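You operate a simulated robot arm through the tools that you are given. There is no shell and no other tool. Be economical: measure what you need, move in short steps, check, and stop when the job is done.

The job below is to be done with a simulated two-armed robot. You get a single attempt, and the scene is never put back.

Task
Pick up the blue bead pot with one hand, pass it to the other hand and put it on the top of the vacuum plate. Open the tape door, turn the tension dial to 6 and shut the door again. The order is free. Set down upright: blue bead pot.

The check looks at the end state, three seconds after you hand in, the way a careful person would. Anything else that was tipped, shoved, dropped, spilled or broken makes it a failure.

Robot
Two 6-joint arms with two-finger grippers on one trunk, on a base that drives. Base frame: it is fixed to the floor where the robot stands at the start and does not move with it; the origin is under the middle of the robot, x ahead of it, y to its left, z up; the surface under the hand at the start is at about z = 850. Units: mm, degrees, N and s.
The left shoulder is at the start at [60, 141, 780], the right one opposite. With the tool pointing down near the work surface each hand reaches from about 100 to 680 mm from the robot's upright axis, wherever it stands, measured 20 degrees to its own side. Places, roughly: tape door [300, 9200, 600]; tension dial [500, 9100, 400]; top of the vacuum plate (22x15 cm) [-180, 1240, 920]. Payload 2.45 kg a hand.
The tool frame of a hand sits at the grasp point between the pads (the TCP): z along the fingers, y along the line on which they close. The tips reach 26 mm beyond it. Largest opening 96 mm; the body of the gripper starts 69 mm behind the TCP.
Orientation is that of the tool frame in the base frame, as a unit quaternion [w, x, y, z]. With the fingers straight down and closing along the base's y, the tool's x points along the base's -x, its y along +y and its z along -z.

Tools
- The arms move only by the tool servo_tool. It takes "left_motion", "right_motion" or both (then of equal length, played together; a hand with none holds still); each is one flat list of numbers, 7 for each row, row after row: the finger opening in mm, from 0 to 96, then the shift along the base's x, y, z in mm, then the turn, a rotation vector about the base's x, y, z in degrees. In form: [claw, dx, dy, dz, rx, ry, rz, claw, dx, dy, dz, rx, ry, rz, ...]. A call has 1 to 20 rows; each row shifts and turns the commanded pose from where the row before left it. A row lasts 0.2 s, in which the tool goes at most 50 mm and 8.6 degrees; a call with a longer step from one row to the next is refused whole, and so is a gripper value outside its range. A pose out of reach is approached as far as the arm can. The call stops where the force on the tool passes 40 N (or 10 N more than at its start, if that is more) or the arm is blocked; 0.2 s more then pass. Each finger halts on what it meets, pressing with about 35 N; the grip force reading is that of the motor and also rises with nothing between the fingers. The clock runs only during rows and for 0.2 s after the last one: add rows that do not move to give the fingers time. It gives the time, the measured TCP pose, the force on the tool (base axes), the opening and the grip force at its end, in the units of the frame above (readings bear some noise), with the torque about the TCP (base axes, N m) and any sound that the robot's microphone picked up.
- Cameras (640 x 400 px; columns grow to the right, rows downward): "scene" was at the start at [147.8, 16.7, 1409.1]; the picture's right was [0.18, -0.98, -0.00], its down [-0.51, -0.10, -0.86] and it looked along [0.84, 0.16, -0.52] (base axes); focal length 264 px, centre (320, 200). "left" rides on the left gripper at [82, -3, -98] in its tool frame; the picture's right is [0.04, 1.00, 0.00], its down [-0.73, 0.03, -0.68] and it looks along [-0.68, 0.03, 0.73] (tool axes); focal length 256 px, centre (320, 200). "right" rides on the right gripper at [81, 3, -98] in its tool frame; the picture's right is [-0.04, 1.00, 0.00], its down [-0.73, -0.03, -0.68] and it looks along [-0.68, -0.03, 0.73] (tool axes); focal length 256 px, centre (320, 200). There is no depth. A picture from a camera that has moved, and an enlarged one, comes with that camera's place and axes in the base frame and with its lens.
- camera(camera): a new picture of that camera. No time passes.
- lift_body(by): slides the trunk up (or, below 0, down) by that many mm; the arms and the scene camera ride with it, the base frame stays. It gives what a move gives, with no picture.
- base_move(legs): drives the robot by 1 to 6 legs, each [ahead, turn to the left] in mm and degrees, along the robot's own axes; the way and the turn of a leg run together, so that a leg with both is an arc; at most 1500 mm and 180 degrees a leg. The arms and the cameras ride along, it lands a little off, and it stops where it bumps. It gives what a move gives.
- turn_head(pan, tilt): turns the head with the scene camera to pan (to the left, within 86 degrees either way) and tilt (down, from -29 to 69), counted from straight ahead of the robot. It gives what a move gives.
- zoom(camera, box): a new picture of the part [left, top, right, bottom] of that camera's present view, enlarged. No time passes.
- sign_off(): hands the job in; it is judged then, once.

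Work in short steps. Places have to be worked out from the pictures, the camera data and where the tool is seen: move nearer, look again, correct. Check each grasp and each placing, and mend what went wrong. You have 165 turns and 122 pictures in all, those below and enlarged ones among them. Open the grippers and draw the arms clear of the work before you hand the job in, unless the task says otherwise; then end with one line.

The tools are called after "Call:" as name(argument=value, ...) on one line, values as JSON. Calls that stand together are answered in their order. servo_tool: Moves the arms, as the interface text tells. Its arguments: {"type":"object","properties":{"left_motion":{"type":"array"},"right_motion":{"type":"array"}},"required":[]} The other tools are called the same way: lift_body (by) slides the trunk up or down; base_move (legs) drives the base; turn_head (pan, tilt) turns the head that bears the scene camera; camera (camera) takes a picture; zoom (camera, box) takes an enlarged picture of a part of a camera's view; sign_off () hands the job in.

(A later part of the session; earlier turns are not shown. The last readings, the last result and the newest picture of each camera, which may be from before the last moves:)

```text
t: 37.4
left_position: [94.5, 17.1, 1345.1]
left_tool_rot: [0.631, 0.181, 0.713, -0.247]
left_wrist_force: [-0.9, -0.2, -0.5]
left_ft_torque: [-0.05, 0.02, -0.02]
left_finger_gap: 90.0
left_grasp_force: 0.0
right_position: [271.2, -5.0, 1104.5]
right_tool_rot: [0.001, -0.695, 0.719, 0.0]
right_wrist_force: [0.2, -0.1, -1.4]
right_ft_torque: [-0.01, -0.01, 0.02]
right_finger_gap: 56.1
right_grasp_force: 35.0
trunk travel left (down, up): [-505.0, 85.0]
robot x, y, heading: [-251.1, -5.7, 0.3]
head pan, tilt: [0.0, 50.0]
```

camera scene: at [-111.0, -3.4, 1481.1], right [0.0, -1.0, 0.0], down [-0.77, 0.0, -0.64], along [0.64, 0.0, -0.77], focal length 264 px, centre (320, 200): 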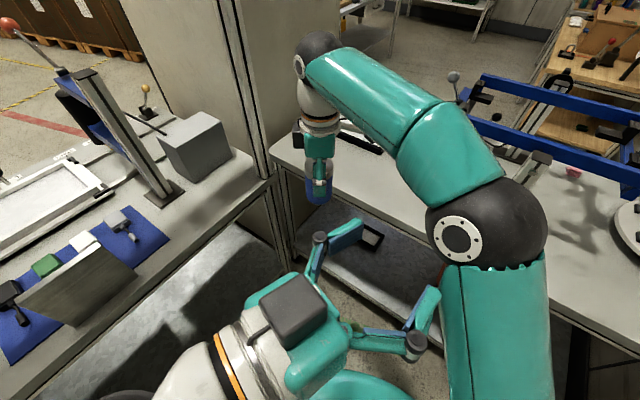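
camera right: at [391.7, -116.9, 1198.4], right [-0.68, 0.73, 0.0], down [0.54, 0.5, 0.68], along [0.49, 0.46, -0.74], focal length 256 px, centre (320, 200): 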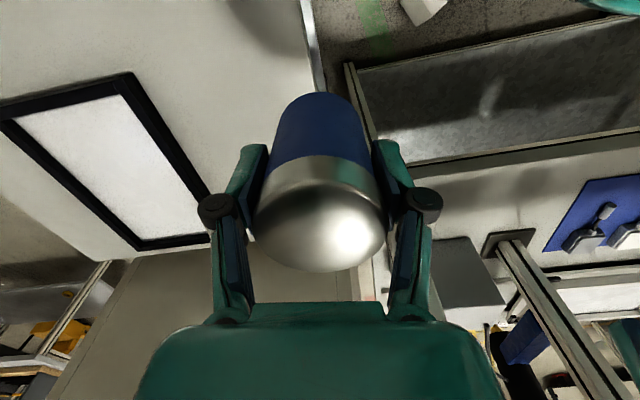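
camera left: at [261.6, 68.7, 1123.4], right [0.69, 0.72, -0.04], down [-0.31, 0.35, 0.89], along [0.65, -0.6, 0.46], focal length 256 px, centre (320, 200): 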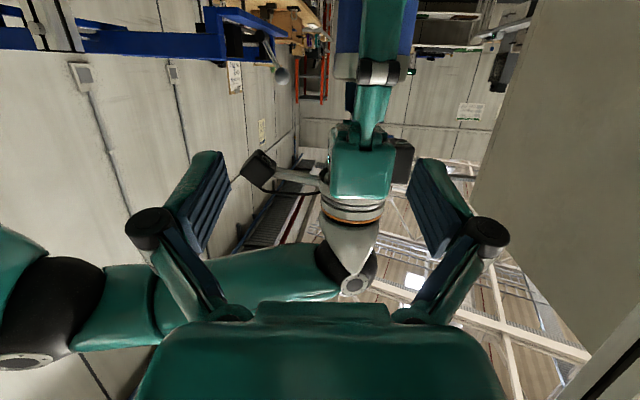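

Clear and free. I continue left and unwind the yaw to zero.

Call:
servo_tool(left_motion=[96, 10, 25, 0, 0, 0, 7, 96, 10, 25, 0, 0, 0, 7, 96, 10, 25, 0, 0, 0, 7, 96, 10, 25, 0, 0, 0, 7, 96, 10, 25, -10, 0, 0, 7, 96, 10, 25, -10, 0, 0, 0, 96, 10, 20, -10, 0, 0, 0])

Call:
camera(camera="scene")

```text
t: 39.0
left_position: [161.3, 187.1, 1316.4]
left_tool_rot: [0.675, -0.041, 0.735, -0.045]
left_wrist_force: [0.3, -0.7, 0.0]
left_ft_torque: [-0.04, 0.0, 0.01]
left_finger_gap: 96.2
left_grasp_force: 0.1
right_position: [270.6, -5.0, 1103.6]
right_tool_rot: [0.001, -0.695, 0.719, 0.0]
right_wrist_force: [0.6, -0.2, -1.7]
right_ft_torque: [-0.03, 0.03, 0.02]
right_finger_gap: 56.1
right_grasp_force: 34.8
trunk travel left (down, up): [-505.0, 85.0]
robot x, y, heading: [-245.9, -4.8, 0.2]
head pan, tilt: [0.0, 50.0]
```

```text
92 pictures are left
camera scene: at [-111.2, -3.1, 1481.4], right [0.0, -1.0, 0.0], down [-0.77, 0.0, -0.64], along [0.64, 0.0, -0.77], focal length 264 px, centre (320, 200)
```

scene: 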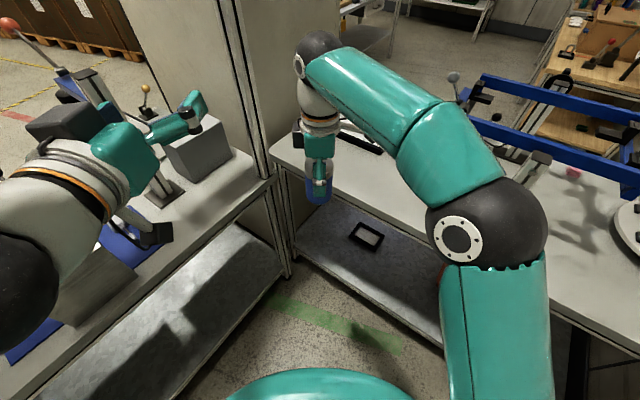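

The left arm is back in a good posture. I move the pot outward/lower with the right hand, then bring the left forward and down on its own side to test reach.

Call:
servo_tool(right_motion=[40, 12, 7, -13, 0, 0, 0, 40, 12, 7, -13, 0, 0, 0, 40, 12, 7, -13, 0, 0, 0, 40, 12, 7, -13, 0, 0, 0, 40, 0, 0, 0, 0, 0, 0])

Call:
servo_tool(left_motion=[96, 8, 0, -30, 0, 0, 0, 96, 8, 0, -30, 0, 0, 0, 96, 8, 0, -30, 0, 0, 0, 96, 8, -5, -30, 0, 0, 0, 96, 8, -5, -20, 0, 0, 0])

```text
t: 40.2
left_position: [163.0, 187.3, 1316.2]
left_tool_rot: [0.676, -0.041, 0.735, -0.045]
left_wrist_force: [0.0, -0.4, -1.6]
left_ft_torque: [0.04, -0.02, 0.0]
left_finger_gap: 96.0
left_grasp_force: 0.0
right_position: [321.0, 22.1, 1051.7]
right_tool_rot: [0.0, -0.695, 0.719, -0.001]
right_wrist_force: [0.4, 0.0, -1.9]
right_ft_torque: [-0.03, -0.01, -0.02]
right_finger_gap: 56.2
right_grasp_force: 35.0
trunk travel left (down, up): [-505.0, 85.0]
robot x, y, heading: [-246.0, -6.0, 0.4]
head pan, tilt: [0.0, 50.0]
```

```text
t: 41.4
left_position: [212.6, 180.8, 1183.9]
left_tool_rot: [0.675, -0.041, 0.736, -0.047]
left_wrist_force: [-0.3, 0.1, 0.2]
left_ft_torque: [0.02, -0.01, 0.01]
left_finger_gap: 95.7
left_grasp_force: 0.0
left hand out of reach, approached as far as the arm can: row 5
right_position: [321.6, 21.6, 1050.8]
right_tool_rot: [0.0, -0.695, 0.719, 0.001]
right_wrist_force: [-0.3, 0.3, -2.0]
right_ft_torque: [-0.01, 0.02, 0.0]
right_finger_gap: 55.8
right_grasp_force: 34.3
trunk travel left (down, up): [-505.0, 85.0]
robot x, y, heading: [-249.6, -4.2, 0.2]
head pan, tilt: [0.0, 50.0]
```

Going lower is limited by wrist bend, so a steeper pitch (30° below horizontal) with more extension should work. I pitch the left hand 25° down and bring it to the pregrasp behind the pot.

Call:
servo_tool(left_motion=[96, 0, 0, 0, 0, 8.3, 0, 96, 0, 0, 0, 0, 8.3, 0, 96, 0, 0, 0, 0, 8.3, 0, 96, 0, -26, -17, 0, 0, 0, 96, 0, -26, -17, 0, 0, 0, 96, 0, -26, -17, 0, 0, 0, 96, 0, -26, -17, 0, 0, 0, 96, 0, -26, -17, 0, 0, 0, 96, 0, -26, -17, 0, 0, 0, 96, 0, 0, 0, 0, 0, 0])

Call:
camera(camera="scene")

Call:
camera(camera="left")

```text
t: 43.6
left_position: [213.1, 21.4, 1085.0]
left_tool_rot: [0.502, -0.049, 0.863, -0.037]
left_wrist_force: [-0.1, 0.7, 0.8]
left_ft_torque: [0.02, -0.01, -0.03]
left_finger_gap: 96.2
left_grasp_force: 0.0
right_position: [319.9, 22.4, 1051.3]
right_tool_rot: [0.0, -0.695, 0.719, -0.001]
right_wrist_force: [0.5, -0.3, -1.9]
right_ft_torque: [-0.04, -0.01, 0.01]
right_finger_gap: 56.0
right_grasp_force: 35.4
trunk travel left (down, up): [-505.0, 85.0]
robot x, y, heading: [-248.6, -3.1, -0.0]
head pan, tilt: [0.0, 50.0]
```

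```text
91 pictures are left
camera scene: at [-111.5, -2.6, 1481.4], right [0.0, -1.0, 0.0], down [-0.77, 0.0, -0.64], along [0.64, 0.0, -0.77], focal length 264 px, centre (320, 200)
```

scene: 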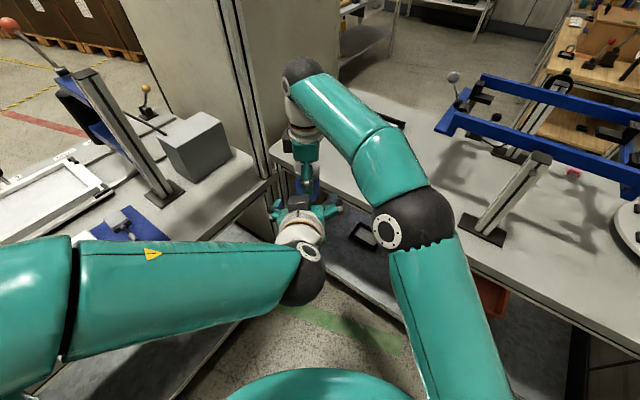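

```text
90 pictures are left
camera left: at [88.2, 8.9, 1064.0], right [-0.07, 0.99, -0.15], down [-0.23, 0.13, 0.96], along [0.97, 0.1, 0.22], focal length 256 px, centre (320, 200)
```

left: 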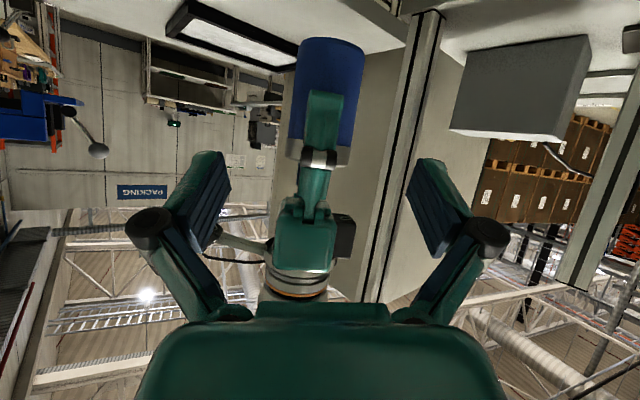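

Reached. The left tool is rolled about 7°, so I correct the roll to keep the pot upright, then go in 50 mm along the approach and look.

Call:
servo_tool(left_motion=[96, 0, 2.5, -6, 6.5, -0.1, -3.7, 96, 21.4, -0.4, -12.15, 0, 0, 0, 96, 21.4, -0.4, -12.15, 0, 0, 0, 96, 0, 0, 0, 0, 0, 0])

Call:
camera(camera="left")

Call:
zoom(camera="scene", box=[220, 100, 380, 300])

```text
t: 44.6
left_position: [255.5, 24.3, 1051.0]
left_tool_rot: [0.503, 0.008, 0.864, -0.004]
left_wrist_force: [0.4, -0.5, 0.5]
left_ft_torque: [-0.02, 0.01, 0.0]
left_finger_gap: 95.8
left_grasp_force: 0.0
right_position: [320.8, 21.7, 1051.2]
right_tool_rot: [0.001, -0.695, 0.719, -0.001]
right_wrist_force: [0.6, -0.4, -1.4]
right_ft_torque: [-0.06, 0.02, 0.03]
right_finger_gap: 55.7
right_grasp_force: 35.4
trunk travel left (down, up): [-505.0, 85.0]
robot x, y, heading: [-249.2, -4.7, 0.2]
head pan, tilt: [0.0, 50.0]
```

```text
89 pictures are left
camera left: at [129.4, 21.6, 1029.8], right [0.0, 1.0, -0.03], down [-0.23, 0.03, 0.97], along [0.97, 0.01, 0.23], focal length 256 px, centre (320, 200)
```

left: 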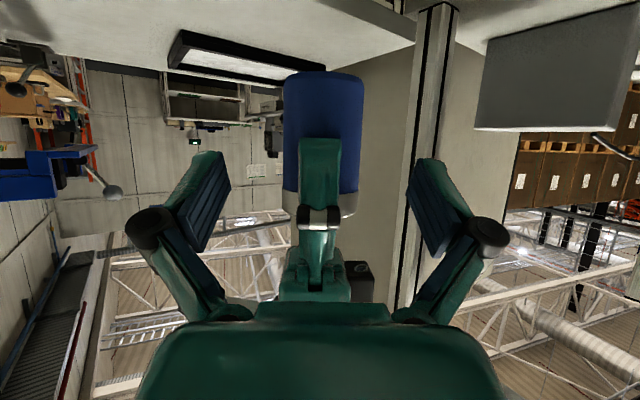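

```text
2.00 times, centred on (300, 200) of scene
camera zoom: at [-111.5, -2.9, 1481.4], right [0.0, -1.0, 0.0], down [-0.77, 0.0, -0.64], along [0.64, 0.0, -0.77], focal length 529 px, centre (360, 200)
```

zoom: 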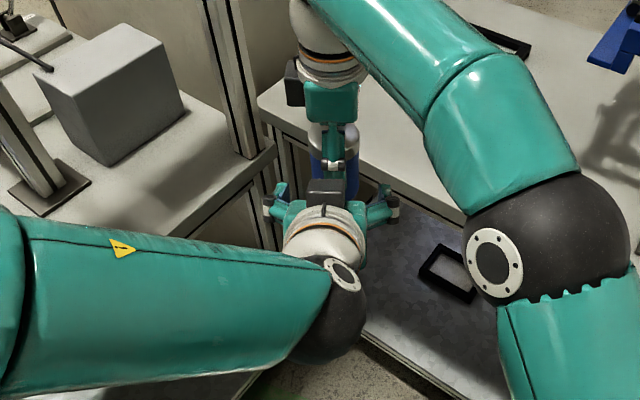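

The pot is centred between the left fingers. I go in the remaining 65 mm with a slight height trim, then close the left fingers around the lower half.

Call:
servo_tool(left_motion=[96, 21.7, -0.5, -10.4, 0, 0, 0, 96, 21.7, -0.5, -10.4, 0, 0, 0, 96, 21.7, 0, -10.4, 0, 0, 0, 96, 0, 0, 0, 0, 0, 0])

Call:
camera(camera="left")

Call:
camera(camera="right")

```text
t: 45.6
left_position: [318.8, 21.6, 1019.1]
left_tool_rot: [0.502, 0.007, 0.865, -0.003]
left_wrist_force: [0.7, 0.4, 0.2]
left_ft_torque: [0.06, 0.0, 0.02]
left_finger_gap: 95.9
left_grasp_force: 0.0
right_position: [320.7, 22.2, 1051.6]
right_tool_rot: [0.001, -0.696, 0.718, 0.0]
right_wrist_force: [-0.5, -0.1, -1.8]
right_ft_torque: [-0.01, -0.01, -0.01]
right_finger_gap: 55.8
right_grasp_force: 35.3
trunk travel left (down, up): [-505.0, 85.0]
robot x, y, heading: [-247.9, -5.7, 0.1]
head pan, tilt: [0.0, 50.0]
```

```text
87 pictures are left
camera left: at [194.5, 19.6, 998.0], right [0.0, 1.0, -0.03], down [-0.23, 0.03, 0.97], along [0.97, 0.01, 0.23], focal length 256 px, centre (320, 200)
```

left: 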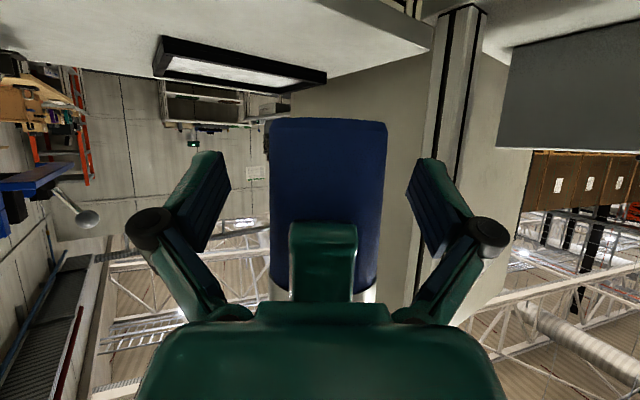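

```text
86 pictures are left
camera right: at [314.1, -58.9, 1149.3], right [-1.0, 0.07, 0.0], down [0.05, 0.73, 0.68], along [0.05, 0.68, -0.73], focal length 256 px, centre (320, 200)
```

right: 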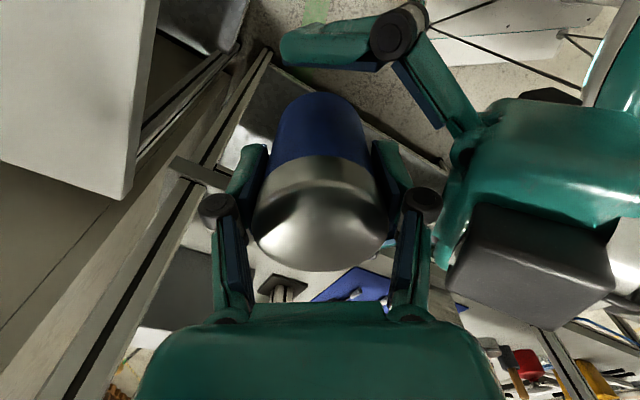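

Everything fits with clearance. I nudge 3 mm left and close the left gripper.

Call:
servo_tool(left_motion=[80, 1, 3, 0, 0, 0, 0, 65, 0, 0, 0, 0, 0, 0, 55, 0, 0, 0, 0, 0, 0, 40, 0, 0, 0, 0, 0, 0, 40, 0, 0, 0, 0, 0, 0, 40, 0, 0, 0, 0, 0, 0])

Call:
camera(camera="left")

```text
t: 47.0
left_position: [320.7, 25.2, 1019.7]
left_tool_rot: [0.502, 0.008, 0.865, -0.004]
left_wrist_force: [-3.0, -4.3, 1.5]
left_ft_torque: [-0.04, -0.03, -0.11]
left_finger_gap: 54.8
left_grasp_force: 34.7
right_position: [321.1, 22.8, 1051.3]
right_tool_rot: [0.002, -0.696, 0.718, 0.0]
right_wrist_force: [4.0, 5.5, -4.0]
right_ft_torque: [0.22, -0.11, 0.09]
right_finger_gap: 55.8
right_grasp_force: 35.4
trunk travel left (down, up): [-505.0, 85.0]
robot x, y, heading: [-246.5, -5.6, -0.0]
head pan, tilt: [0.0, 50.0]
```

```text
85 pictures are left
camera left: at [196.3, 23.2, 997.9], right [0.0, 1.0, -0.03], down [-0.23, 0.03, 0.97], along [0.97, 0.01, 0.23], focal length 256 px, centre (320, 200)
```

left: 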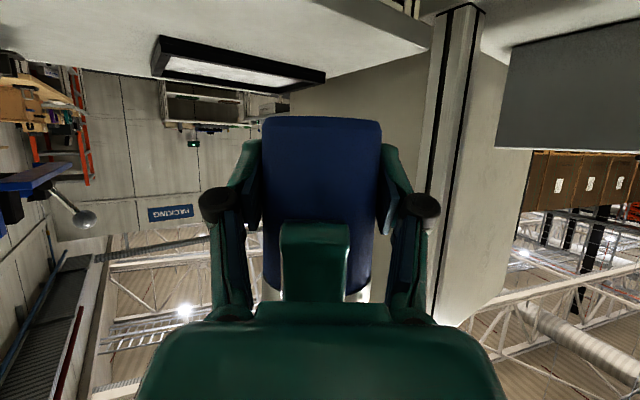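

Both hands hold the pot (left 34.7 N). I open the right gripper just to 70 mm and raise it straight up.

Call:
servo_tool(right_motion=[64, 0, 0, 0, 0, 0, 0, 70, 0, 0, 0, 0, 0, 0, 70, 0, 0, 0, 0, 0, 0])

Call:
servo_tool(right_motion=[70, 0, 0, 10, 0, 0, 0, 70, 0, 0, 20, 0, 0, 0, 70, 0, 0, 25, 0, 0, 0, 70, 0, 0, 30, 0, 0, 0, 70, 0, -20, 20, 0, 0, 0, 70, 0, -40, 0, 0, 0, 0])

Call:
camera(camera="left")

Call:
camera(camera="right")

```text
t: 47.8
left_position: [322.0, 27.1, 1018.3]
left_tool_rot: [0.501, 0.007, 0.865, -0.003]
left_wrist_force: [-11.7, 7.6, 0.2]
left_ft_torque: [-0.38, -0.56, -0.4]
left_finger_gap: 54.9
left_grasp_force: 34.7
right_position: [321.2, 21.5, 1050.6]
right_tool_rot: [0.002, -0.696, 0.718, -0.001]
right_wrist_force: [11.8, -7.3, 0.3]
right_ft_torque: [0.15, 0.22, 0.35]
right_finger_gap: 62.7
right_grasp_force: 0.0
trunk travel left (down, up): [-505.0, 85.0]
robot x, y, heading: [-250.3, -8.8, 0.3]
head pan, tilt: [0.0, 50.0]
```

```text
t: 48.5
left_position: [322.8, 23.6, 1027.5]
left_tool_rot: [0.51, 0.009, 0.86, -0.004]
left_wrist_force: [-13.8, -0.8, 2.4]
left_ft_torque: [-0.04, -1.04, -0.02]
left_finger_gap: 55.0
left_grasp_force: 35.1
right_position: [322.9, 21.8, 1079.2]
right_tool_rot: [0.0, -0.695, 0.719, -0.002]
right_wrist_force: [13.4, 0.3, -3.2]
right_ft_torque: [0.03, 0.34, 0.0]
right_finger_gap: 60.4
right_grasp_force: 0.1
right hand out of reach, approached as far as the arm can: row 3
trunk travel left (down, up): [-505.0, 85.0]
robot x, y, heading: [-248.6, -6.0, -0.0]
head pan, tilt: [0.0, 50.0]
stopped in row 3 (left hand): the force on the tool passed its limit at 48 N (the readings are from after the stop); the commanded pose is now the measured one
```

```text
84 pictures are left
camera left: at [197.9, 21.8, 1003.4], right [0.0, 1.0, -0.03], down [-0.24, 0.03, 0.97], along [0.97, 0.01, 0.24], focal length 256 px, centre (320, 200)
```

left: 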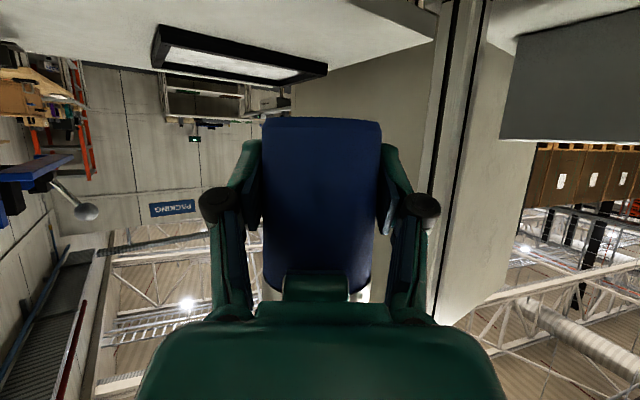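

```text
83 pictures are left
camera right: at [316.9, -59.0, 1176.9], right [-1.0, 0.08, 0.0], down [0.05, 0.73, 0.68], along [0.05, 0.67, -0.74], focal length 256 px, centre (320, 200)
```

right: 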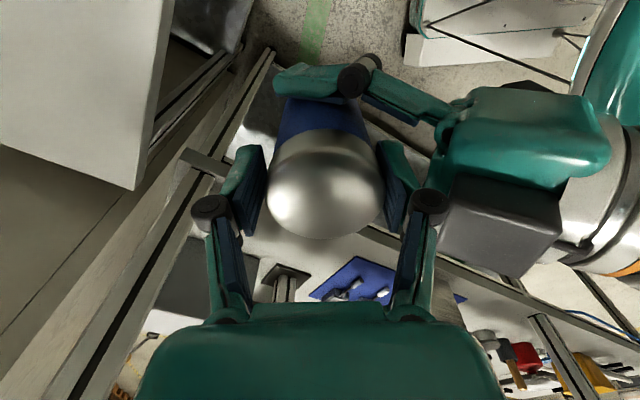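

The right rear finger presses on the box atop the left gripper. I narrow the right gap to 58 to relieve it, and lower the left hand with the pot by about 16 mm.

Call:
servo_tool(left_motion=[40, 0, 0, 0, 0, 0, 0, 40, 0, 0, 0, 0, 0, 0, 40, 0, 0, -5, 0, 0, 0, 40, 0, 0, -5, 0, 0, 0, 40, 0, 0, -6, 0, 0, 0], right_motion=[58, 0, 0, 0, 0, 0, 0, 58, 0, 0, 0, 0, 0, 0, 58, 0, 0, 0, 0, 0, 0, 58, 0, 0, 0, 0, 0, 0, 58, 0, 0, 0, 0, 0, 0])

Call:
camera(camera="right")

```text
t: 49.5
left_position: [324.7, 23.6, 1023.5]
left_tool_rot: [0.516, 0.008, 0.856, -0.005]
left_wrist_force: [-0.8, -0.3, -0.8]
left_ft_torque: [0.11, -0.12, 0.02]
left_finger_gap: 54.6
left_grasp_force: 35.1
right_position: [324.0, 21.8, 1074.3]
right_tool_rot: [-0.003, -0.694, 0.72, -0.003]
right_wrist_force: [1.2, 0.8, -1.3]
right_ft_torque: [-0.07, 0.08, 0.02]
right_finger_gap: 56.6
right_grasp_force: 0.1
trunk travel left (down, up): [-505.0, 85.0]
robot x, y, heading: [-248.7, -2.7, 0.1]
head pan, tilt: [0.0, 50.0]
stopped in row 5 (right hand): the force on the tool passed its limit at 44 N (the readings are from after the stop); the commanded pose is now the measured one
```

```text
82 pictures are left
camera right: at [317.6, -58.7, 1174.0], right [-1.0, 0.07, 0.0], down [0.06, 0.74, 0.67], along [0.05, 0.67, -0.74], focal length 256 px, centre (320, 200)
```

right: 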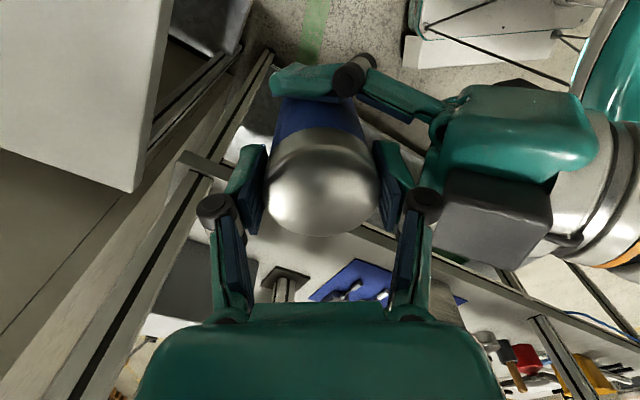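

Forces are near zero now, but the right rear finger is snug against that box. I zoom to see exactly what touches.

Call:
zoom(camera="right", box=[330, 60, 570, 210])

Call:
zoom(camera="scene", box=[240, 120, 360, 270])

```text
2.67 times, centred on (450, 135) of right
camera zoom: at [317.6, -58.7, 1174.0], right [-1.0, 0.07, 0.0], down [0.06, 0.74, 0.67], along [0.05, 0.67, -0.74], focal length 683 px, centre (-27, 373)
```

zoom: 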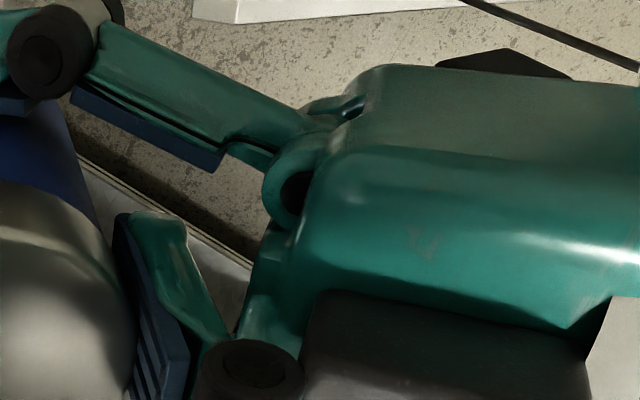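

```text
2.67 times, centred on (300, 195) of scene
camera zoom: at [-110.9, -2.9, 1481.4], right [0.0, -1.0, 0.0], down [-0.77, 0.0, -0.64], along [0.64, 0.0, -0.77], focal length 705 px, centre (373, 213)
```

zoom: 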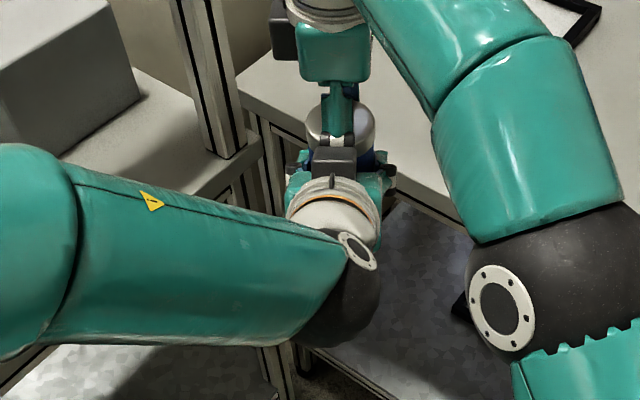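

The right hand now grips higher on the pot (about 80 mm above its base), which helps. I re-close the right, open the left slightly, draw the left back 15 mm so its box clears the right finger, and grip again nearer the left fingertips.

Call:
servo_tool(right_motion=[40, 0, 0, 0, 0, 0, 0, 40, 0, 0, 0, 0, 0, 0, 40, 0, 0, 0, 0, 0, 0])

Call:
servo_tool(left_motion=[62, 0, 0, 0, 0, 0, 0, 70, 0, 0, 0, 0, 0, 0, 70, 0, 0, 0, 0, 0, 0, 70, -5, 0, 0, 0, 0, 0, 70, -5, 0, 0, 0, 0, 0, 70, -5, 0, 0, 0, 0, 0, 70, 0, 0, 0, 0, 0, 0])

Call:
camera(camera="left")

Call:
camera(camera="right")

```text
t: 50.3
left_position: [325.9, 22.0, 1022.5]
left_tool_rot: [0.516, 0.008, 0.856, -0.006]
left_wrist_force: [-0.3, -1.1, -0.4]
left_ft_torque: [0.23, 0.34, -0.04]
left_finger_gap: 54.9
left_grasp_force: 35.4
right_position: [323.2, 22.5, 1074.7]
right_tool_rot: [-0.003, -0.694, 0.72, -0.002]
right_wrist_force: [1.3, 1.1, -0.4]
right_ft_torque: [-0.26, -0.37, 0.04]
right_finger_gap: 56.2
right_grasp_force: 35.6
trunk travel left (down, up): [-505.0, 85.0]
robot x, y, heading: [-250.4, -5.5, 0.4]
head pan, tilt: [0.0, 50.0]
```

```text
t: 51.9
left_position: [310.7, 23.5, 1021.6]
left_tool_rot: [0.516, 0.008, 0.856, -0.006]
left_wrist_force: [-0.4, -0.8, 0.4]
left_ft_torque: [-0.01, 0.0, 0.02]
left_finger_gap: 70.0
left_grasp_force: 0.1
right_position: [323.9, 21.2, 1075.4]
right_tool_rot: [-0.004, -0.694, 0.72, -0.003]
right_wrist_force: [0.6, -1.0, 0.1]
right_ft_torque: [0.0, 0.0, -0.01]
right_finger_gap: 56.3
right_grasp_force: 35.1
trunk travel left (down, up): [-505.0, 85.0]
robot x, y, heading: [-249.1, -6.0, 0.4]
head pan, tilt: [0.0, 50.0]
```

```text
79 pictures are left
camera left: at [186.0, 20.9, 996.2], right [0.0, 1.0, -0.04], down [-0.26, 0.04, 0.97], along [0.97, 0.01, 0.26], focal length 256 px, centre (320, 200)
```

left: 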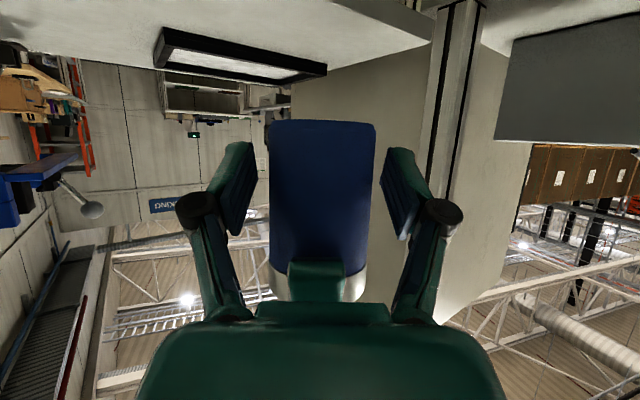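

```text
78 pictures are left
camera right: at [317.6, -58.7, 1174.1], right [-1.0, 0.07, 0.0], down [0.06, 0.74, 0.67], along [0.05, 0.67, -0.74], focal length 256 px, centre (320, 200)
```

right: 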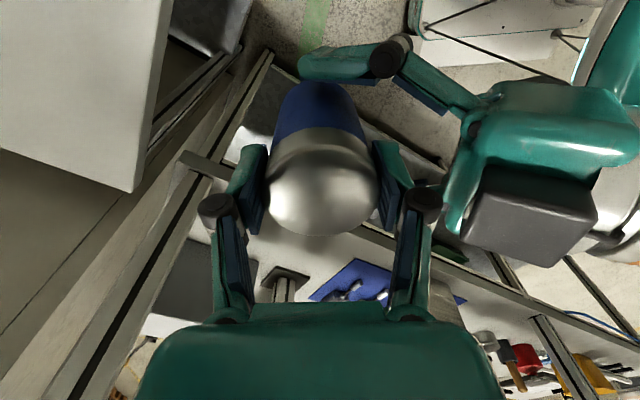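

Good clearance now, and the pot's base is about 30 mm below the left TCP. I close the left gripper here, then open the right and check forces.

Call:
servo_tool(left_motion=[60, 0, 0, 0, 0, 0, 0, 50, 0, 0, 0, 0, 0, 0, 40, 0, 0, 0, 0, 0, 0, 40, 0, 0, 0, 0, 0, 0, 40, 0, 0, 0, 0, 0, 0])

Call:
servo_tool(right_motion=[60, 0, 0, 0, 0, 0, 0, 66, 0, 0, 0, 0, 0, 0, 66, 0, 0, 0, 0, 0, 0])

```text
t: 53.1
left_position: [310.6, 23.5, 1022.3]
left_tool_rot: [0.516, 0.006, 0.857, -0.004]
left_wrist_force: [-2.7, 4.2, 2.8]
left_ft_torque: [-0.04, 0.18, -0.06]
left_finger_gap: 55.8
left_grasp_force: 34.7
right_position: [323.8, 20.3, 1075.8]
right_tool_rot: [-0.003, -0.694, 0.72, -0.003]
right_wrist_force: [3.6, -5.1, -2.2]
right_ft_torque: [-0.19, -0.34, 0.08]
right_finger_gap: 55.8
right_grasp_force: 34.7
trunk travel left (down, up): [-505.0, 85.0]
robot x, y, heading: [-247.0, -2.8, 0.2]
head pan, tilt: [0.0, 50.0]
```

```text
t: 53.9
left_position: [310.6, 22.3, 1022.3]
left_tool_rot: [0.517, 0.007, 0.856, -0.005]
left_wrist_force: [0.0, 0.0, -0.5]
left_ft_torque: [-0.03, 0.02, -0.03]
left_finger_gap: 56.1
left_grasp_force: 34.9
right_position: [324.3, 21.7, 1075.6]
right_tool_rot: [-0.003, -0.695, 0.719, -0.003]
right_wrist_force: [-0.5, -0.3, 0.6]
right_ft_torque: [0.01, 0.03, 0.01]
right_finger_gap: 66.0
right_grasp_force: 0.1
trunk travel left (down, up): [-505.0, 85.0]
robot x, y, heading: [-250.5, -3.8, -0.1]
head pan, tilt: [0.0, 50.0]
```

The right is free (66 mm, no force). I separate vertically by lowering the left hand 45 mm while the right rises a little.

Call:
servo_tool(left_motion=[40, 0, 0, -8, 0, 0, 0, 40, 0, 0, -8, 0, 0, 0, 40, 0, 0, -10, 0, 0, 0, 40, 0, 0, -10, 0, 0, 0, 40, 0, 0, -10, 0, 0, 0], right_motion=[66, 0, 0, 3, 0, 0, 0, 66, 0, 0, 3, 0, 0, 0, 66, 0, 0, 3, 0, 0, 0, 66, 0, 0, 3, 0, 0, 0, 66, 0, 0, 3, 0, 0, 0])

Call:
camera(camera="right")

```text
t: 55.1
left_position: [310.9, 22.9, 975.2]
left_tool_rot: [0.516, 0.008, 0.857, -0.006]
left_wrist_force: [-0.9, -0.8, -0.2]
left_ft_torque: [0.01, 0.03, 0.03]
left_finger_gap: 56.0
left_grasp_force: 35.3
right_position: [320.7, 22.1, 1089.9]
right_tool_rot: [-0.002, -0.695, 0.719, -0.002]
right_wrist_force: [-0.1, 0.0, 0.5]
right_ft_torque: [-0.02, 0.0, 0.0]
right_finger_gap: 65.9
right_grasp_force: 0.0
right hand out of reach, approached as far as the arm can: row 5
trunk travel left (down, up): [-505.0, 85.0]
robot x, y, heading: [-246.8, -2.2, 0.1]
head pan, tilt: [0.0, 50.0]
```

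```text
77 pictures are left
camera right: at [314.5, -58.9, 1187.9], right [-1.0, 0.07, 0.0], down [0.06, 0.74, 0.67], along [0.05, 0.67, -0.74], focal length 256 px, centre (320, 200)
```

right: 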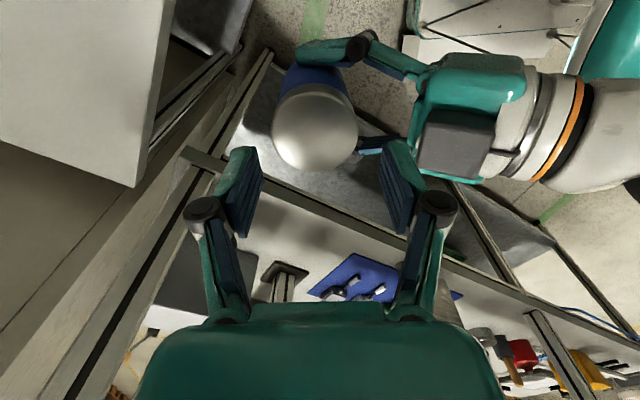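

Hand-over complete: the left holds the pot alone. I withdraw the right hand to its own side and draw the left in and up for driving.

Call:
servo_tool(right_motion=[66, 0, -35, 0, 0, 0, 0, 66, 0, -40, 0, 0, 0, 0, 66, -20, -40, 0, 0, 0, 0, 66, -30, -30, 0, 0, 0, -8, 66, -30, -20, 0, 0, 0, -8, 66, -30, 0, 0, 0, 0, -8, 66, -30, 0, 0, 0, 0, -8, 66, -10, 0, 0, 0, 0, -8])

Call:
servo_tool(left_motion=[40, 0, 10, 20, 0, 0, 0, 40, 0, 20, 25, 0, 0, 0, 40, 0, 20, 30, 0, 0, 0, 40, -5, 20, 30, 0, 0, 0, 40, -10, 20, 30, 0, 0, 0, 40, -15, 20, 30, 0, 0, 0, 40, -20, 10, 30, 0, 0, 0, 40, -25, 5, 20, 0, 0, 0, 40, -25, 0, 0, 0, 0, 0])

Call:
turn_head(pan=86, tilt=20)

Call:
camera(camera="scene")

Call:
camera(camera="left")

```text
t: 56.9
left_position: [310.9, 23.0, 976.6]
left_tool_rot: [0.516, 0.008, 0.857, -0.005]
left_wrist_force: [-0.3, 0.0, 0.1]
left_ft_torque: [0.0, 0.0, -0.02]
left_finger_gap: 55.5
left_grasp_force: 34.6
right_position: [250.5, -124.4, 1093.5]
right_tool_rot: [-0.005, -0.406, 0.914, -0.001]
right_wrist_force: [0.0, 0.0, 0.0]
right_ft_torque: [-0.03, 0.01, -0.02]
right_finger_gap: 65.9
right_grasp_force: 0.0
right hand out of reach, approached as far as the arm can: row 1, 2, 3, 4
trunk travel left (down, up): [-505.0, 85.0]
robot x, y, heading: [-248.2, -2.9, 0.2]
head pan, tilt: [0.0, 50.0]
```

```text
t: 58.9
left_position: [207.9, 149.0, 1190.3]
left_tool_rot: [0.517, 0.008, 0.856, -0.005]
left_wrist_force: [-0.1, 0.0, -2.1]
left_ft_torque: [0.0, 0.03, 0.0]
left_finger_gap: 55.8
left_grasp_force: 34.7
right_position: [249.3, -124.5, 1092.9]
right_tool_rot: [-0.004, -0.406, 0.914, -0.002]
right_wrist_force: [0.0, -0.4, 0.0]
right_ft_torque: [0.01, -0.01, 0.03]
right_finger_gap: 66.1
right_grasp_force: 0.1
trunk travel left (down, up): [-505.0, 85.0]
robot x, y, heading: [-248.3, -3.9, 0.3]
head pan, tilt: [0.0, 50.0]
```

```text
t: 60.5
left_position: [209.8, 148.9, 1189.8]
left_tool_rot: [0.516, 0.008, 0.856, -0.006]
left_wrist_force: [0.3, 0.5, -1.8]
left_ft_torque: [0.02, 0.01, 0.0]
left_finger_gap: 56.0
left_grasp_force: 34.7
right_position: [250.1, -125.6, 1093.6]
right_tool_rot: [-0.004, -0.407, 0.913, -0.002]
right_wrist_force: [-0.3, 0.6, 0.9]
right_ft_torque: [0.01, -0.01, -0.05]
right_finger_gap: 66.1
right_grasp_force: 0.1
trunk travel left (down, up): [-505.0, 85.0]
robot x, y, heading: [-252.0, -2.9, 0.3]
head pan, tilt: [85.9, 20.0]
```

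```text
76 pictures are left
camera scene: at [-181.8, 89.9, 1527.0], right [1.0, -0.07, 0.0], down [-0.02, -0.34, -0.94], along [0.07, 0.94, -0.34], focal length 264 px, centre (320, 200)
```

scene: 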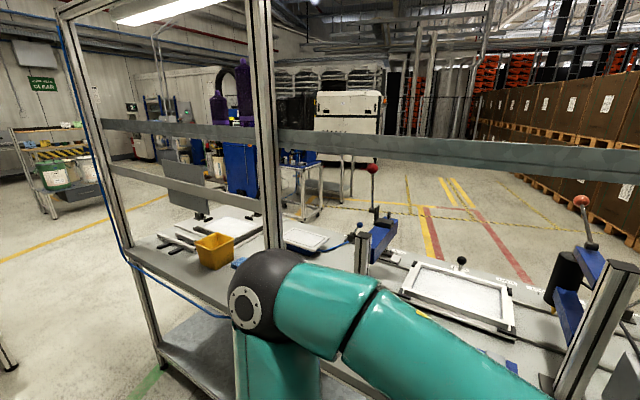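

```text
75 pictures are left
camera left: at [85.0, 147.0, 1164.2], right [0.0, 1.0, -0.04], down [-0.26, 0.04, 0.97], along [0.97, 0.01, 0.26], focal length 256 px, centre (320, 200)
```

left: 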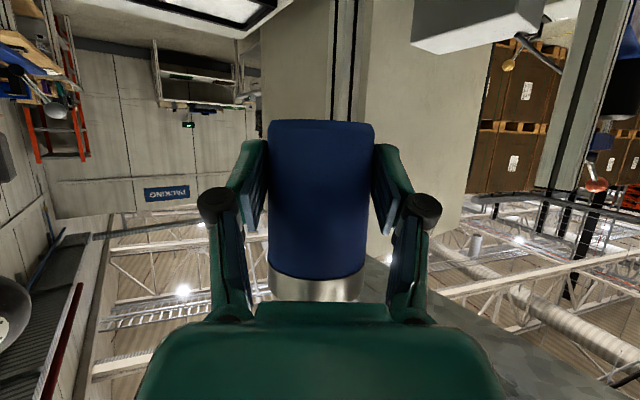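

The pot is firmly held and upright. I turn left to face along the table and look at the way ahead.

Call:
base_move(legs=[[0, 147]])

Call:
turn_head(pan=0, tilt=20)

Call:
camera(camera="scene")

Call:
turn_head(pan=-50, tilt=15)

Call:
camera(camera="scene")

```text
t: 64.3
left_position: [-175.8, 475.8, 1190.1]
left_tool_rot: [0.443, -0.442, 0.734, 0.264]
left_wrist_force: [-0.8, -0.2, -2.6]
left_ft_torque: [-0.03, -0.02, -0.05]
left_finger_gap: 55.7
left_grasp_force: 35.3
right_position: [87.3, 387.5, 1094.3]
right_tool_rot: [0.002, 0.823, -0.568, 0.005]
right_wrist_force: [-0.9, -0.4, -0.5]
right_ft_torque: [-0.02, -0.06, 0.0]
right_finger_gap: 66.0
right_grasp_force: 0.2
trunk travel left (down, up): [-505.0, 85.0]
robot x, y, heading: [-209.3, -23.6, 63.4]
head pan, tilt: [85.9, 20.0]
stopped in leg 1: the robot was blocked; the commanded pose is now the measured one
```

```text
t: 65.9
left_position: [-173.5, 475.2, 1190.7]
left_tool_rot: [0.442, -0.441, 0.735, 0.265]
left_wrist_force: [-0.4, -0.3, -1.7]
left_ft_torque: [-0.03, 0.01, -0.03]
left_finger_gap: 55.8
left_grasp_force: 34.8
right_position: [89.4, 386.9, 1093.9]
right_tool_rot: [0.003, 0.823, -0.568, 0.003]
right_wrist_force: [0.5, 0.0, 0.8]
right_ft_torque: [-0.03, 0.0, 0.02]
right_finger_gap: 65.9
right_grasp_force: 0.0
trunk travel left (down, up): [-505.0, 85.0]
robot x, y, heading: [-211.1, -24.7, 63.3]
head pan, tilt: [0.0, 20.0]
```

```text
74 pictures are left
camera scene: at [-143.2, 116.6, 1527.0], right [0.89, -0.45, 0.0], down [-0.15, -0.31, -0.94], along [0.42, 0.84, -0.34], focal length 264 px, centre (320, 200)
```

scene: 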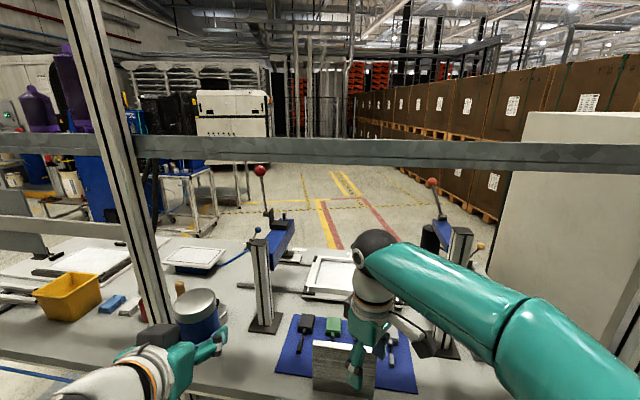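

```text
t: 67.1
left_position: [-174.5, 474.5, 1190.5]
left_tool_rot: [0.443, -0.441, 0.734, 0.265]
left_wrist_force: [-1.4, 0.4, -3.2]
left_ft_torque: [-0.03, 0.01, -0.04]
left_finger_gap: 55.7
left_grasp_force: 35.4
right_position: [88.4, 387.3, 1095.2]
right_tool_rot: [0.002, 0.823, -0.567, 0.004]
right_wrist_force: [-1.1, -0.1, 0.1]
right_ft_torque: [0.0, -0.01, -0.01]
right_finger_gap: 65.7
right_grasp_force: 0.2
trunk travel left (down, up): [-505.0, 85.0]
robot x, y, heading: [-213.2, -24.4, 63.3]
head pan, tilt: [-50.0, 15.0]
```

```text
73 pictures are left
camera scene: at [-93.9, 55.1, 1535.1], right [0.23, -0.97, 0.0], down [-0.25, -0.06, -0.97], along [0.94, 0.23, -0.26], focal length 264 px, centre (320, 200)
```

scene: 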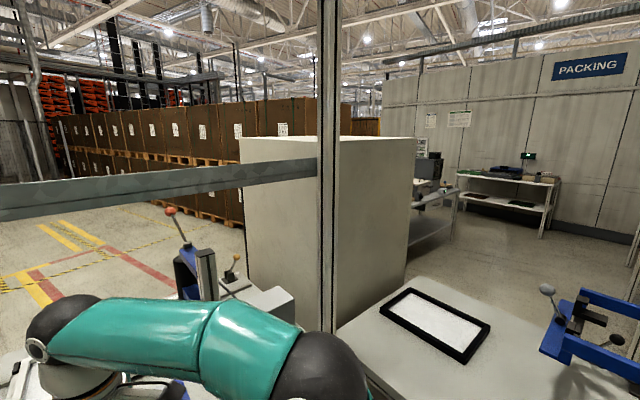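

The turn was blocked at heading 63°, with no force on the hands, so something else touches. I look to the left side and down.

Call:
turn_head(pan=70, tilt=35)

Call:
camera(camera="scene")

Call:
turn_head(pan=0, tilt=60)

Call:
camera(camera="scene")

```text
t: 69.1
left_position: [-174.9, 475.4, 1191.3]
left_tool_rot: [0.443, -0.441, 0.735, 0.265]
left_wrist_force: [-0.5, 0.5, -0.8]
left_ft_torque: [-0.03, 0.02, 0.01]
left_finger_gap: 55.9
left_grasp_force: 34.6
right_position: [88.6, 386.4, 1095.7]
right_tool_rot: [0.003, 0.823, -0.568, 0.004]
right_wrist_force: [-0.2, 0.8, 0.7]
right_ft_torque: [0.01, 0.0, -0.01]
right_finger_gap: 66.3
right_grasp_force: 0.0
trunk travel left (down, up): [-505.0, 85.0]
robot x, y, heading: [-208.4, -25.3, 63.4]
head pan, tilt: [70.0, 35.0]
```

```text
72 pictures are left
camera scene: at [-245.3, 97.3, 1503.2], right [0.73, 0.69, 0.0], down [0.39, -0.42, -0.82], along [-0.56, 0.59, -0.57], focal length 264 px, centre (320, 200)
```

scene: 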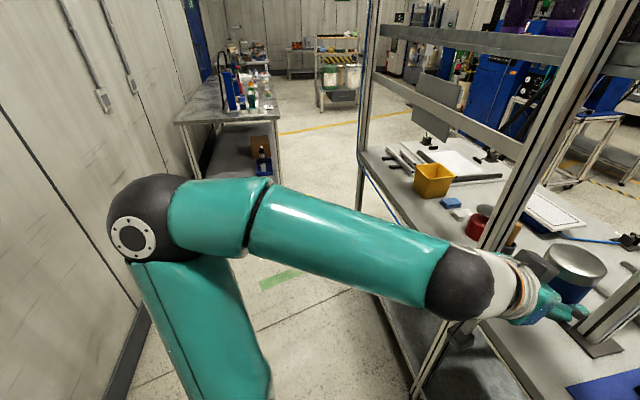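

```text
t: 70.5
left_position: [-174.2, 474.4, 1190.1]
left_tool_rot: [0.443, -0.44, 0.735, 0.264]
left_wrist_force: [0.4, 0.7, -1.5]
left_ft_torque: [-0.05, 0.06, -0.02]
left_finger_gap: 55.8
left_grasp_force: 34.6
right_position: [89.3, 386.9, 1096.1]
right_tool_rot: [0.002, 0.823, -0.568, 0.004]
right_wrist_force: [-0.2, -0.1, -0.5]
right_ft_torque: [-0.03, 0.02, 0.0]
right_finger_gap: 65.9
right_grasp_force: 0.0
trunk travel left (down, up): [-505.0, 85.0]
robot x, y, heading: [-212.3, -26.7, 63.3]
head pan, tilt: [0.0, 60.0]
```

```text
71 pictures are left
camera scene: at [-155.0, 92.9, 1468.8], right [0.89, -0.45, 0.0], down [-0.39, -0.78, -0.5], along [0.22, 0.45, -0.87], focal length 264 px, centre (320, 200)
```

scene: 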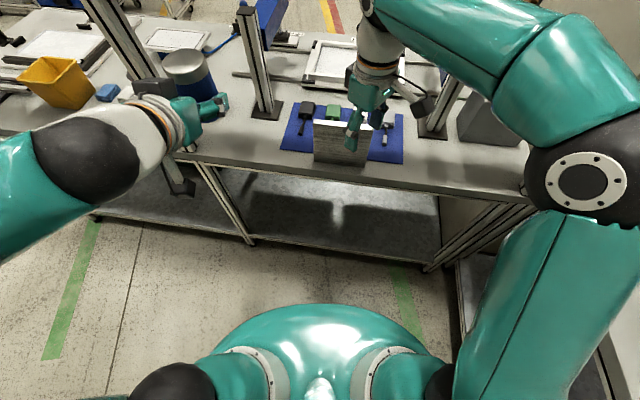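

Nothing obvious on the left. I look steeply down on both sides to find what the base touches.

Call:
turn_head(pan=86, tilt=65)

Call:
camera(camera="scene")

Call:
turn_head(pan=-86, tilt=50)

Call:
camera(camera="scene")

```text
t: 72.1
left_position: [-175.1, 474.9, 1189.3]
left_tool_rot: [0.442, -0.442, 0.735, 0.264]
left_wrist_force: [0.4, 0.2, -1.9]
left_ft_torque: [-0.03, -0.02, 0.0]
left_finger_gap: 55.7
left_grasp_force: 35.3
right_position: [89.1, 386.5, 1095.1]
right_tool_rot: [0.003, 0.823, -0.568, 0.003]
right_wrist_force: [1.3, -0.2, 0.3]
right_ft_torque: [0.0, -0.01, 0.02]
right_finger_gap: 65.9
right_grasp_force: 0.0
trunk travel left (down, up): [-505.0, 85.0]
robot x, y, heading: [-214.1, -21.1, 62.9]
head pan, tilt: [85.9, 65.0]
```

```text
70 pictures are left
camera scene: at [-237.0, 64.2, 1463.3], right [0.51, 0.86, 0.0], down [0.78, -0.46, -0.42], along [-0.36, 0.21, -0.91], focal length 264 px, centre (320, 200)
```

scene: 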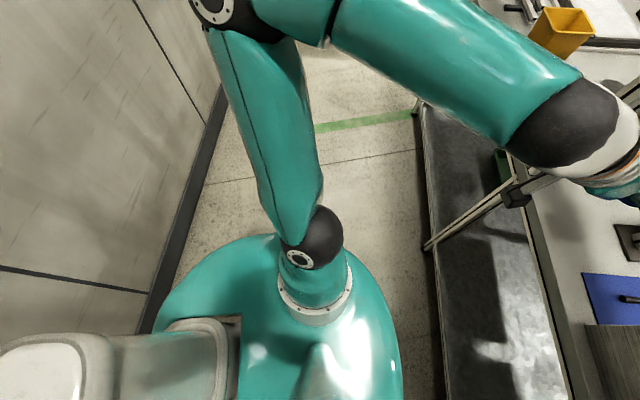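

```text
t: 74.7
left_position: [-173.4, 474.8, 1188.6]
left_tool_rot: [0.443, -0.441, 0.735, 0.264]
left_wrist_force: [-0.4, 0.0, -2.0]
left_ft_torque: [-0.08, 0.01, 0.01]
left_finger_gap: 55.9
left_grasp_force: 35.3
right_position: [89.2, 386.6, 1094.9]
right_tool_rot: [0.002, 0.823, -0.569, 0.003]
right_wrist_force: [-0.8, 0.6, -0.4]
right_ft_torque: [0.0, 0.0, 0.0]
right_finger_gap: 66.1
right_grasp_force: 0.1
trunk travel left (down, up): [-505.0, 85.0]
robot x, y, heading: [-213.6, -24.0, 63.2]
head pan, tilt: [-85.9, 50.0]
```

```text
69 pictures are left
camera scene: at [-113.6, 3.8, 1481.4], right [-0.38, -0.92, 0.0], down [-0.71, 0.29, -0.64], along [0.59, -0.25, -0.77], focal length 264 px, centre (320, 200)
```

scene: 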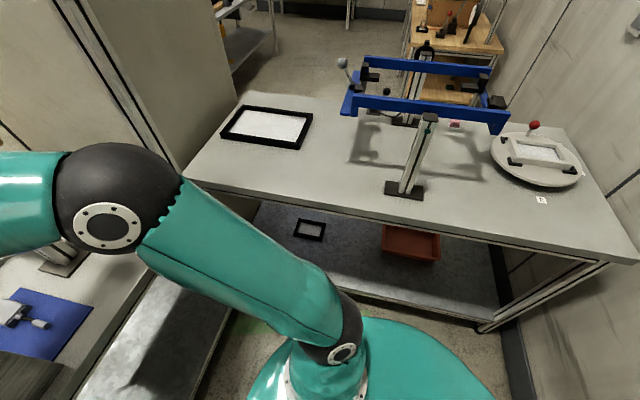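

Neither side shows a base obstacle; the likeliest contact is the left hand near the frame post. I zoom there.

Call:
turn_head(pan=35, tilt=35)

Call:
camera(camera="scene")

Call:
camera(camera="left")

Call:
camera(camera="right")

```text
t: 76.7
left_position: [-174.5, 474.1, 1189.4]
left_tool_rot: [0.442, -0.441, 0.734, 0.265]
left_wrist_force: [-1.0, 0.4, -2.6]
left_ft_torque: [-0.04, 0.0, 0.03]
left_finger_gap: 55.5
left_grasp_force: 35.0
right_position: [89.7, 386.6, 1094.6]
right_tool_rot: [0.003, 0.823, -0.568, 0.004]
right_wrist_force: [-0.1, 0.6, -0.1]
right_ft_torque: [-0.02, 0.01, -0.01]
right_finger_gap: 66.0
right_grasp_force: 0.1
trunk travel left (down, up): [-505.0, 85.0]
robot x, y, heading: [-213.8, -22.3, 63.3]
head pan, tilt: [35.0, 35.0]
```

```text
68 pictures are left
camera scene: at [-197.6, 120.4, 1503.1], right [0.99, 0.15, 0.0], down [0.08, -0.57, -0.82], along [-0.12, 0.81, -0.57], focal length 264 px, centre (320, 200)
```

scene: 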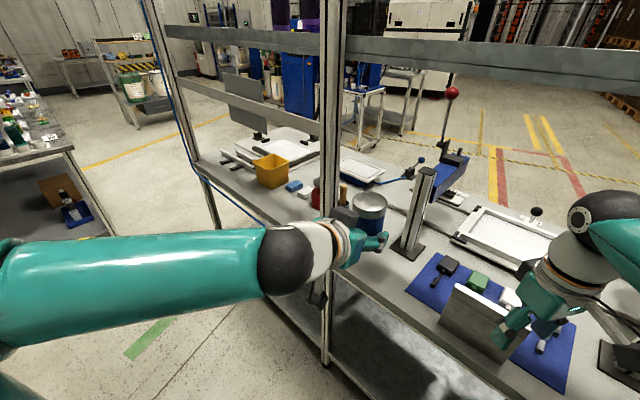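

```text
67 pictures are left
camera left: at [-229.5, 361.6, 1164.3], right [-0.89, 0.45, -0.04], down [-0.15, -0.21, 0.97], along [0.43, 0.87, 0.26], focal length 256 px, centre (320, 200)
```

left: 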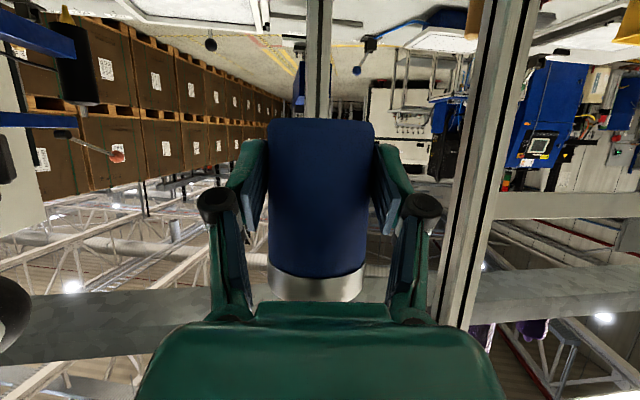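

```text
66 pictures are left
camera right: at [114.4, 310.0, 1193.4], right [-0.95, -0.32, 0.0], down [-0.24, 0.7, 0.67], along [-0.21, 0.64, -0.74], focal length 256 px, centre (320, 200)
```

right: 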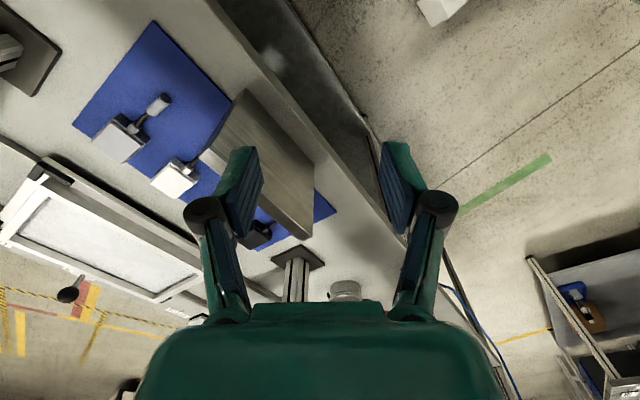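

The hands are about 150 mm clear of everything. I test with a small further left turn to see which way it is pushed.

Call:
base_move(legs=[[0, 10]])

```text
t: 77.9
left_position: [-259.7, 473.5, 1188.9]
left_tool_rot: [0.418, -0.503, 0.694, 0.302]
left_wrist_force: [0.1, 0.5, -1.7]
left_ft_torque: [0.0, 0.01, -0.02]
left_finger_gap: 55.6
left_grasp_force: 35.0
right_position: [13.1, 430.9, 1095.3]
right_tool_rot: [0.002, 0.869, -0.496, 0.003]
right_wrist_force: [0.3, -0.7, -0.2]
right_ft_torque: [-0.01, 0.01, -0.01]
right_finger_gap: 66.3
right_grasp_force: 0.1
trunk travel left (down, up): [-505.0, 85.0]
robot x, y, heading: [-205.3, -21.4, 73.4]
head pan, tilt: [35.0, 35.0]
```

It turned freely, so I continue to heading 147°.

Call:
base_move(legs=[[0, 74]])

Call:
turn_head(pan=0, tilt=30)

Call:
camera(camera="scene")

```text
t: 80.6
left_position: [-611.7, 273.3, 1189.6]
left_tool_rot: [-0.262, 0.74, -0.433, -0.444]
left_wrist_force: [-0.5, 0.1, -1.6]
left_ft_torque: [-0.01, 0.02, -0.02]
left_finger_gap: 56.0
left_grasp_force: 35.0
right_position: [-394.5, 447.4, 1096.2]
right_tool_rot: [-0.001, 0.995, -0.104, 0.004]
right_wrist_force: [0.2, -0.3, 0.6]
right_ft_torque: [0.03, -0.07, 0.02]
right_finger_gap: 66.0
right_grasp_force: 0.1
trunk travel left (down, up): [-505.0, 85.0]
robot x, y, heading: [-179.4, -12.8, 121.3]
head pan, tilt: [35.0, 35.0]
stopped in leg 1: the robot was blocked; the commanded pose is now the measured one
```

```text
t: 81.6
left_position: [-609.7, 274.1, 1189.8]
left_tool_rot: [-0.261, 0.74, -0.433, -0.444]
left_wrist_force: [0.1, -0.4, -1.8]
left_ft_torque: [-0.02, 0.01, -0.03]
left_finger_gap: 55.7
left_grasp_force: 35.0
right_position: [-393.9, 448.1, 1097.6]
right_tool_rot: [-0.001, 0.995, -0.104, 0.003]
right_wrist_force: [-0.1, -0.5, -0.9]
right_ft_torque: [-0.02, 0.0, 0.01]
right_finger_gap: 66.0
right_grasp_force: 0.1
trunk travel left (down, up): [-505.0, 85.0]
robot x, y, heading: [-181.1, -10.0, 121.5]
head pan, tilt: [0.0, 30.0]
```

```text
65 pictures are left
camera scene: at [-259.8, 120.8, 1510.9], right [0.85, 0.52, 0.0], down [0.26, -0.43, -0.87], along [-0.45, 0.74, -0.5], focal length 264 px, centre (320, 200)
```

scene: 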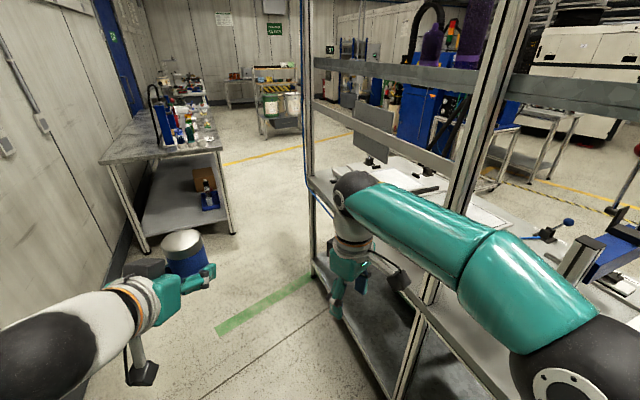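

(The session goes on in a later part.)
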